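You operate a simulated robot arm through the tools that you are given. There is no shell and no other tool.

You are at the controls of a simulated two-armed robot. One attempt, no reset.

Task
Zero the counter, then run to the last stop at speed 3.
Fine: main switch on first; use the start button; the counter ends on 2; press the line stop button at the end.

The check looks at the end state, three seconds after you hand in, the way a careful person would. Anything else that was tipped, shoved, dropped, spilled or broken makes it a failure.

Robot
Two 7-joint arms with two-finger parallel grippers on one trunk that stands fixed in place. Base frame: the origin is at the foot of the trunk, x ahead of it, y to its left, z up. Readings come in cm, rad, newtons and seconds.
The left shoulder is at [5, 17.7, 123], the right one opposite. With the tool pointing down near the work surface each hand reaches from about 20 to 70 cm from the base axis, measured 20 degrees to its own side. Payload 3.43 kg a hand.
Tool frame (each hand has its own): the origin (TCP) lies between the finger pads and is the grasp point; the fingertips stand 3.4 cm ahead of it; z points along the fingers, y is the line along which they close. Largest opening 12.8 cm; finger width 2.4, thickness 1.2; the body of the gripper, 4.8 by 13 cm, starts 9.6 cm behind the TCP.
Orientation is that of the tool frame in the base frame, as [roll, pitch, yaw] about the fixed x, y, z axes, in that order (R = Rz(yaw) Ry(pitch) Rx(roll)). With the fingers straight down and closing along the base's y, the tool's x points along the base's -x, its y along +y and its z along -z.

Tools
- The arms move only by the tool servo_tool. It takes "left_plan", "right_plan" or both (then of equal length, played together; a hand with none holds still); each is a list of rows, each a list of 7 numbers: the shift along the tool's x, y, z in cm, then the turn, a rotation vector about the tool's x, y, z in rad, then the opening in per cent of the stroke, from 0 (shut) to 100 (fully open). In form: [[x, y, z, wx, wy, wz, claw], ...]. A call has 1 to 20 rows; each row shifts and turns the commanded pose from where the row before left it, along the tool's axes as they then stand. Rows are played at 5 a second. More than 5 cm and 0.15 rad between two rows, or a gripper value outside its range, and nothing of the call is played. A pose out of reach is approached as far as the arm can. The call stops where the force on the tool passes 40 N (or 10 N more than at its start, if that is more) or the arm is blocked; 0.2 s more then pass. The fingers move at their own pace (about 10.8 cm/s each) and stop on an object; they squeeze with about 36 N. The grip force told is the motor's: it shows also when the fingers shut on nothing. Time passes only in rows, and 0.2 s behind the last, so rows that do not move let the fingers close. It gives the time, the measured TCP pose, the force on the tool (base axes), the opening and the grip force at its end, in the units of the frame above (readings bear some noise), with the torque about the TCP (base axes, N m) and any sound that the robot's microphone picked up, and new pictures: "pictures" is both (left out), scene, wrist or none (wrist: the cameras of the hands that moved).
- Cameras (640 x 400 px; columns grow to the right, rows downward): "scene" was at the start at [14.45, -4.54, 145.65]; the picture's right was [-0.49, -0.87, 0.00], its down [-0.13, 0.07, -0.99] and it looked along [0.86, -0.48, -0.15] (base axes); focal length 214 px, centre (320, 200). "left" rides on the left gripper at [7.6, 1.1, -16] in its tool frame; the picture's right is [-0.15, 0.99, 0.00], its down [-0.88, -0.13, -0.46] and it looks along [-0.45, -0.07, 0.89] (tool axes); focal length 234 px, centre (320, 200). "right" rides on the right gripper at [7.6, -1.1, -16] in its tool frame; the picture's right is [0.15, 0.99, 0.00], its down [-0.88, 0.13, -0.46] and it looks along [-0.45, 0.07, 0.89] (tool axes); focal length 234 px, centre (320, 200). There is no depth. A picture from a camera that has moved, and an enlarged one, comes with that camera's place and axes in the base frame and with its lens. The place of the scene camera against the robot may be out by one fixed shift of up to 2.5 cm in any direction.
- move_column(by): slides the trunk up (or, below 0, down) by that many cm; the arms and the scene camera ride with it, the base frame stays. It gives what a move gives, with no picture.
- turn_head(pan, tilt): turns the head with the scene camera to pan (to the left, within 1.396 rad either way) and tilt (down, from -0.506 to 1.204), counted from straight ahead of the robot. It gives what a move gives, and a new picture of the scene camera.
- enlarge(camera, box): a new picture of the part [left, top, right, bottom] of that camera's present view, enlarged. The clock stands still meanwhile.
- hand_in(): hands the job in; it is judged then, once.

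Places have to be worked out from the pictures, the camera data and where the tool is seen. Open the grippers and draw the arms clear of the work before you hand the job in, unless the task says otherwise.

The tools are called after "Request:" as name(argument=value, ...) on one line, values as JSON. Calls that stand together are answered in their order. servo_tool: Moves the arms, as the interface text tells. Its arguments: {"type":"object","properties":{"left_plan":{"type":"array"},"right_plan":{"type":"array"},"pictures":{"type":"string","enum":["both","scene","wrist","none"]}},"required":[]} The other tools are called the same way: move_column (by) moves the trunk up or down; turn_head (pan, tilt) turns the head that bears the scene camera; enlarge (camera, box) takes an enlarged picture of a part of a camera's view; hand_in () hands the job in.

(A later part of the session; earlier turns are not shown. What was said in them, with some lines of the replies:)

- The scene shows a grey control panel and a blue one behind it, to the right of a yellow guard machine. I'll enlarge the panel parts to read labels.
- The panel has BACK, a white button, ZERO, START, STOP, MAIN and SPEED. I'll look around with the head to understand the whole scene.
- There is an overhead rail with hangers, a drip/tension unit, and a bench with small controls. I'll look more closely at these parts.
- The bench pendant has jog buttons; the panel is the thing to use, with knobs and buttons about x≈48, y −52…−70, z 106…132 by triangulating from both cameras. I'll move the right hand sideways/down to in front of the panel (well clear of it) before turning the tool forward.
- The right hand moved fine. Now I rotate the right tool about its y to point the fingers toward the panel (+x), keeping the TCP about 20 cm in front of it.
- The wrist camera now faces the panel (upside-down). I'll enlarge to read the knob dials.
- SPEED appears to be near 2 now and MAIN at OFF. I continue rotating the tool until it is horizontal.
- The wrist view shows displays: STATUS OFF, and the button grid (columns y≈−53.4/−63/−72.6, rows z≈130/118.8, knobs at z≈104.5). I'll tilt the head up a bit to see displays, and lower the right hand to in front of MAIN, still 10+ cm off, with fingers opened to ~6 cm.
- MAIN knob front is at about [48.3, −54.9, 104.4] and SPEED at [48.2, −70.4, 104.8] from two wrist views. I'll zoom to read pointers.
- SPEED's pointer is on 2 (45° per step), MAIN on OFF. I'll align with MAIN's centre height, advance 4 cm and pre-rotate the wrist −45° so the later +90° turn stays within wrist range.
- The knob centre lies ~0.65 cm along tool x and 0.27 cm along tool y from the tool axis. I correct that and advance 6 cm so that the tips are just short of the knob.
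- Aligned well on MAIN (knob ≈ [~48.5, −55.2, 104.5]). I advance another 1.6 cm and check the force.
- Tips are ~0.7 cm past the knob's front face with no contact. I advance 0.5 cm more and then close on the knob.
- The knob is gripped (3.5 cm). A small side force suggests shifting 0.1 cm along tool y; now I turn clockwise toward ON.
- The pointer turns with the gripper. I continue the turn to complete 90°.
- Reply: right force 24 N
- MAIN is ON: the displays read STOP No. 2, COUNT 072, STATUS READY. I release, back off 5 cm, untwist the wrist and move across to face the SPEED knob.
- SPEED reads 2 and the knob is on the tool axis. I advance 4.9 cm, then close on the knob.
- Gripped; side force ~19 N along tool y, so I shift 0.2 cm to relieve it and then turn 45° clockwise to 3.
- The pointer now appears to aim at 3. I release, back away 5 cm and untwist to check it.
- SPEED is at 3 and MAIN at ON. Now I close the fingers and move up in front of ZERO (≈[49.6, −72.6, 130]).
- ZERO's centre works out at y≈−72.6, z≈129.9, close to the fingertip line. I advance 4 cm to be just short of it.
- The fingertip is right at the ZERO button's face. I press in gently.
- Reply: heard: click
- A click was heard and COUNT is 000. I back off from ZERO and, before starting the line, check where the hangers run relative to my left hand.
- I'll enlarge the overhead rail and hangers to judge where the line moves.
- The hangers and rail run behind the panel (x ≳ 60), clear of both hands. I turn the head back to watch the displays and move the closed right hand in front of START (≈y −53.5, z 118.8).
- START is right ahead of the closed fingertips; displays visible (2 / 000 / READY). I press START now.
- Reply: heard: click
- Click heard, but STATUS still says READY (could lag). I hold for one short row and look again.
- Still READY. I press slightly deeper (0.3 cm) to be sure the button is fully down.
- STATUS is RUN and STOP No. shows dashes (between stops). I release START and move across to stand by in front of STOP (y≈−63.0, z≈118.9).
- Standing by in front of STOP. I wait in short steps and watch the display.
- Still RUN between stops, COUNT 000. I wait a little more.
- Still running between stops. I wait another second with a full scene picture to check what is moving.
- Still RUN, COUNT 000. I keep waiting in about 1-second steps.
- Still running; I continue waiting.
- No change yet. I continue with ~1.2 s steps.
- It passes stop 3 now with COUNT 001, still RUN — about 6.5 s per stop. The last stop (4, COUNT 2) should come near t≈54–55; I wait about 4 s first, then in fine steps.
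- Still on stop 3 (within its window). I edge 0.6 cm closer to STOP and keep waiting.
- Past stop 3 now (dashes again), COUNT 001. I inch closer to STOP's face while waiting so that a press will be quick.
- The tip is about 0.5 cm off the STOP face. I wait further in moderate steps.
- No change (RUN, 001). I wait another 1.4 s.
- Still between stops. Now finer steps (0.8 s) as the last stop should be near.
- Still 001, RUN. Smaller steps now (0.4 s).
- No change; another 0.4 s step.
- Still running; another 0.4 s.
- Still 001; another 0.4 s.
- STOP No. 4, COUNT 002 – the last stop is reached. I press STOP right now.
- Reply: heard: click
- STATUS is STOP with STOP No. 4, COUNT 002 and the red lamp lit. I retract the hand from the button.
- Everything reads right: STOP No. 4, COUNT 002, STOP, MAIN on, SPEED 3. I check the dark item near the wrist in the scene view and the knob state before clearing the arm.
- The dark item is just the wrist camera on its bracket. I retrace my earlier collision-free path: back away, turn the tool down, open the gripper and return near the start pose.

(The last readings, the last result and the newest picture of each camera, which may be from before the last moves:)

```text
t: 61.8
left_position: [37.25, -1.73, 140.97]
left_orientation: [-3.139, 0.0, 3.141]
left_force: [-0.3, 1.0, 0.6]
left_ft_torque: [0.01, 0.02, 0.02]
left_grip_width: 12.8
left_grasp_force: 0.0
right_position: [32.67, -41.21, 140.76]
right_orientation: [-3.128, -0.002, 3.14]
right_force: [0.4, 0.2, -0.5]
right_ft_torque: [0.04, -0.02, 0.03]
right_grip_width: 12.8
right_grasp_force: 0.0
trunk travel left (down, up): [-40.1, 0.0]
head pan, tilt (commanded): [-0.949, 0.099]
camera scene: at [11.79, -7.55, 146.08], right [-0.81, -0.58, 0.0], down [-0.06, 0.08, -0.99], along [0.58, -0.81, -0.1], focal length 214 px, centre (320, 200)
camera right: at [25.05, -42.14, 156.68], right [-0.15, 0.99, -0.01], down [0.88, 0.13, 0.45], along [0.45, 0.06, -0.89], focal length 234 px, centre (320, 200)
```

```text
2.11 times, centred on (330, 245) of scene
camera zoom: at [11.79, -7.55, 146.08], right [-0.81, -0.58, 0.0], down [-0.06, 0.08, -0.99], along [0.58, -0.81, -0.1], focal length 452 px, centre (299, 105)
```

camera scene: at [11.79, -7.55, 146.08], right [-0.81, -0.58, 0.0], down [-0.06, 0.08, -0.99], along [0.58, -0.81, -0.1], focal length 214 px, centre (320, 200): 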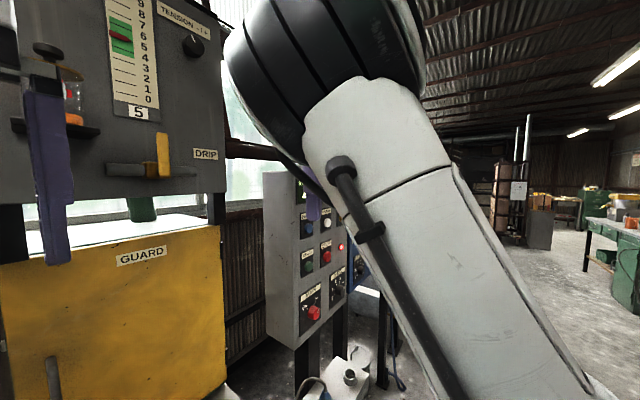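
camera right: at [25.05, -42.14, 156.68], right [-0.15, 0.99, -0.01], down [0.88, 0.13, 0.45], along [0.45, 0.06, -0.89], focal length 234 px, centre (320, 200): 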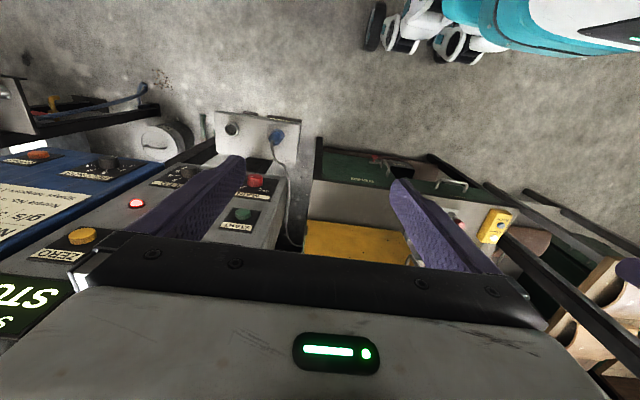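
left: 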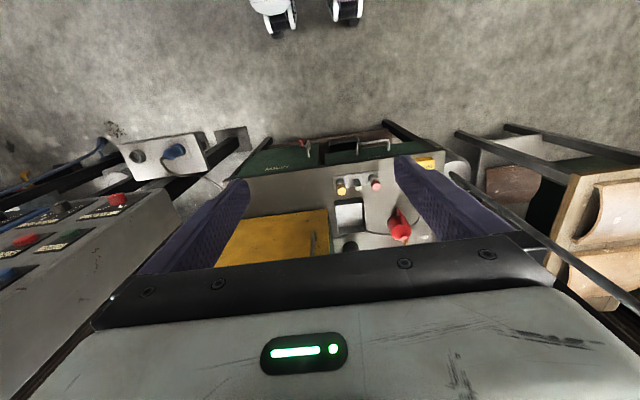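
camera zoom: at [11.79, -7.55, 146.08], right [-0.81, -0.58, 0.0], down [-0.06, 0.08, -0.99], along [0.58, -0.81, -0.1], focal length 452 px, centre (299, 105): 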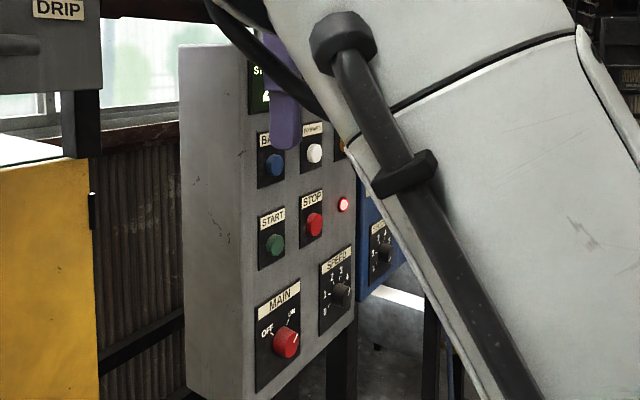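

The arm is back at its start pose with the gripper open; the STOP lamp is lit. One last look at the displays from the original head pose.

Request:
turn_head(pan=-0.511, tilt=0.148)

Request:
enlarge(camera="scene", box=[360, 140, 560, 350])

```text
t: 62.7
left_position: [37.25, -1.62, 141.05]
left_orientation: [-3.14, 0.003, -3.141]
left_force: [-0.2, -0.6, 0.2]
left_ft_torque: [-0.02, 0.0, -0.01]
left_grip_width: 12.8
left_grasp_force: 0.0
right_position: [32.66, -41.1, 140.78]
right_orientation: [-3.131, -0.001, 3.14]
right_force: [-0.5, -0.3, 0.4]
right_ft_torque: [-0.01, 0.02, 0.02]
right_grip_width: 12.81
right_grasp_force: 0.1
trunk travel left (down, up): [-40.1, 0.0]
head pan, tilt (commanded): [-0.511, 0.148]
camera scene: at [14.46, -4.56, 145.64], right [-0.49, -0.87, 0.0], down [-0.13, 0.07, -0.99], along [0.86, -0.48, -0.15], focal length 214 px, centre (320, 200)
```

scene: 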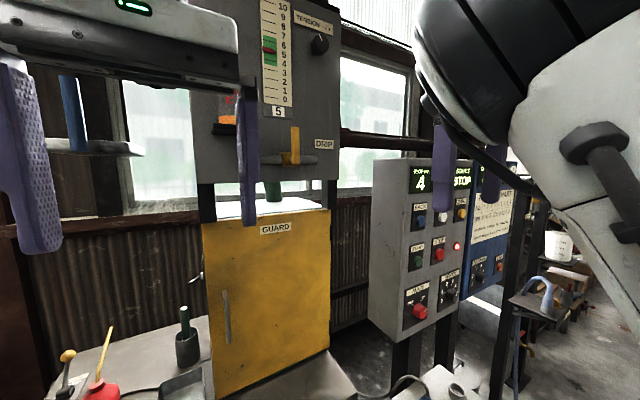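

```text
1.90 times, centred on (460, 245) of scene
camera zoom: at [14.46, -4.56, 145.64], right [-0.49, -0.87, 0.0], down [-0.13, 0.07, -0.99], along [0.86, -0.48, -0.15], focal length 408 px, centre (53, 114)
```

zoom: 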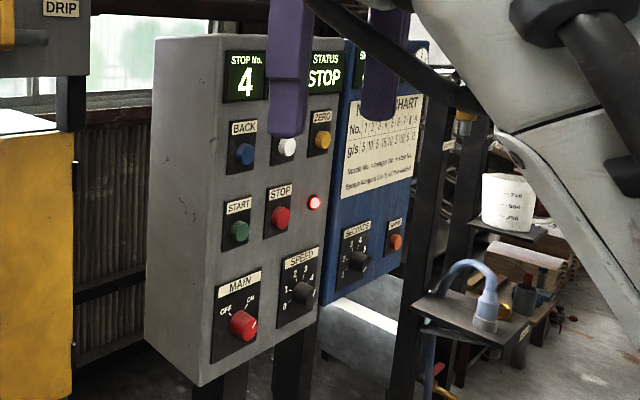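

The panel shows STOP No. 4 and STATUS STOP with the lamp lit, MAIN is on and SPEED is at 3. COUNT was 002 when last in view. Both arms are clear with their grippers open, so I hand the job in.

Request:
hand_in()

```text
The job is handed in.
```

I zeroed the counter and ran the line to the last stop at speed 3. It is now stopped there, and I have handed the job in.

| Item | Result |
|---|---|
| **Main switch** | Turned on first; it started at OFF. |
| **Speed** | Turned from 2 to 3 before the run. |
| **Counter** | Zeroed from 072 to 000, then counted up to 002. |
| **Run** | Started with START on the panel; the line went from stop 2, past 3, to stop 4. |
| **Line stop** | Pressed STOP as soon as the display showed stop 4 and count 002; the status went to STOP and the red lamp lit. |

I took stop 4 as the last stop. The nozzle chart goes up to 9 with five hangers, and two stops from stop 2 matches your count of 2.

In my last look before handing in, the display still showed stop 4 and STOP. The gripper hid the count by then; I last read it as 002 just after pressing STOP.

Both grippers are open, and the arms are back at about their starting positions, clear of the panel. I saw nothing knocked or moved.
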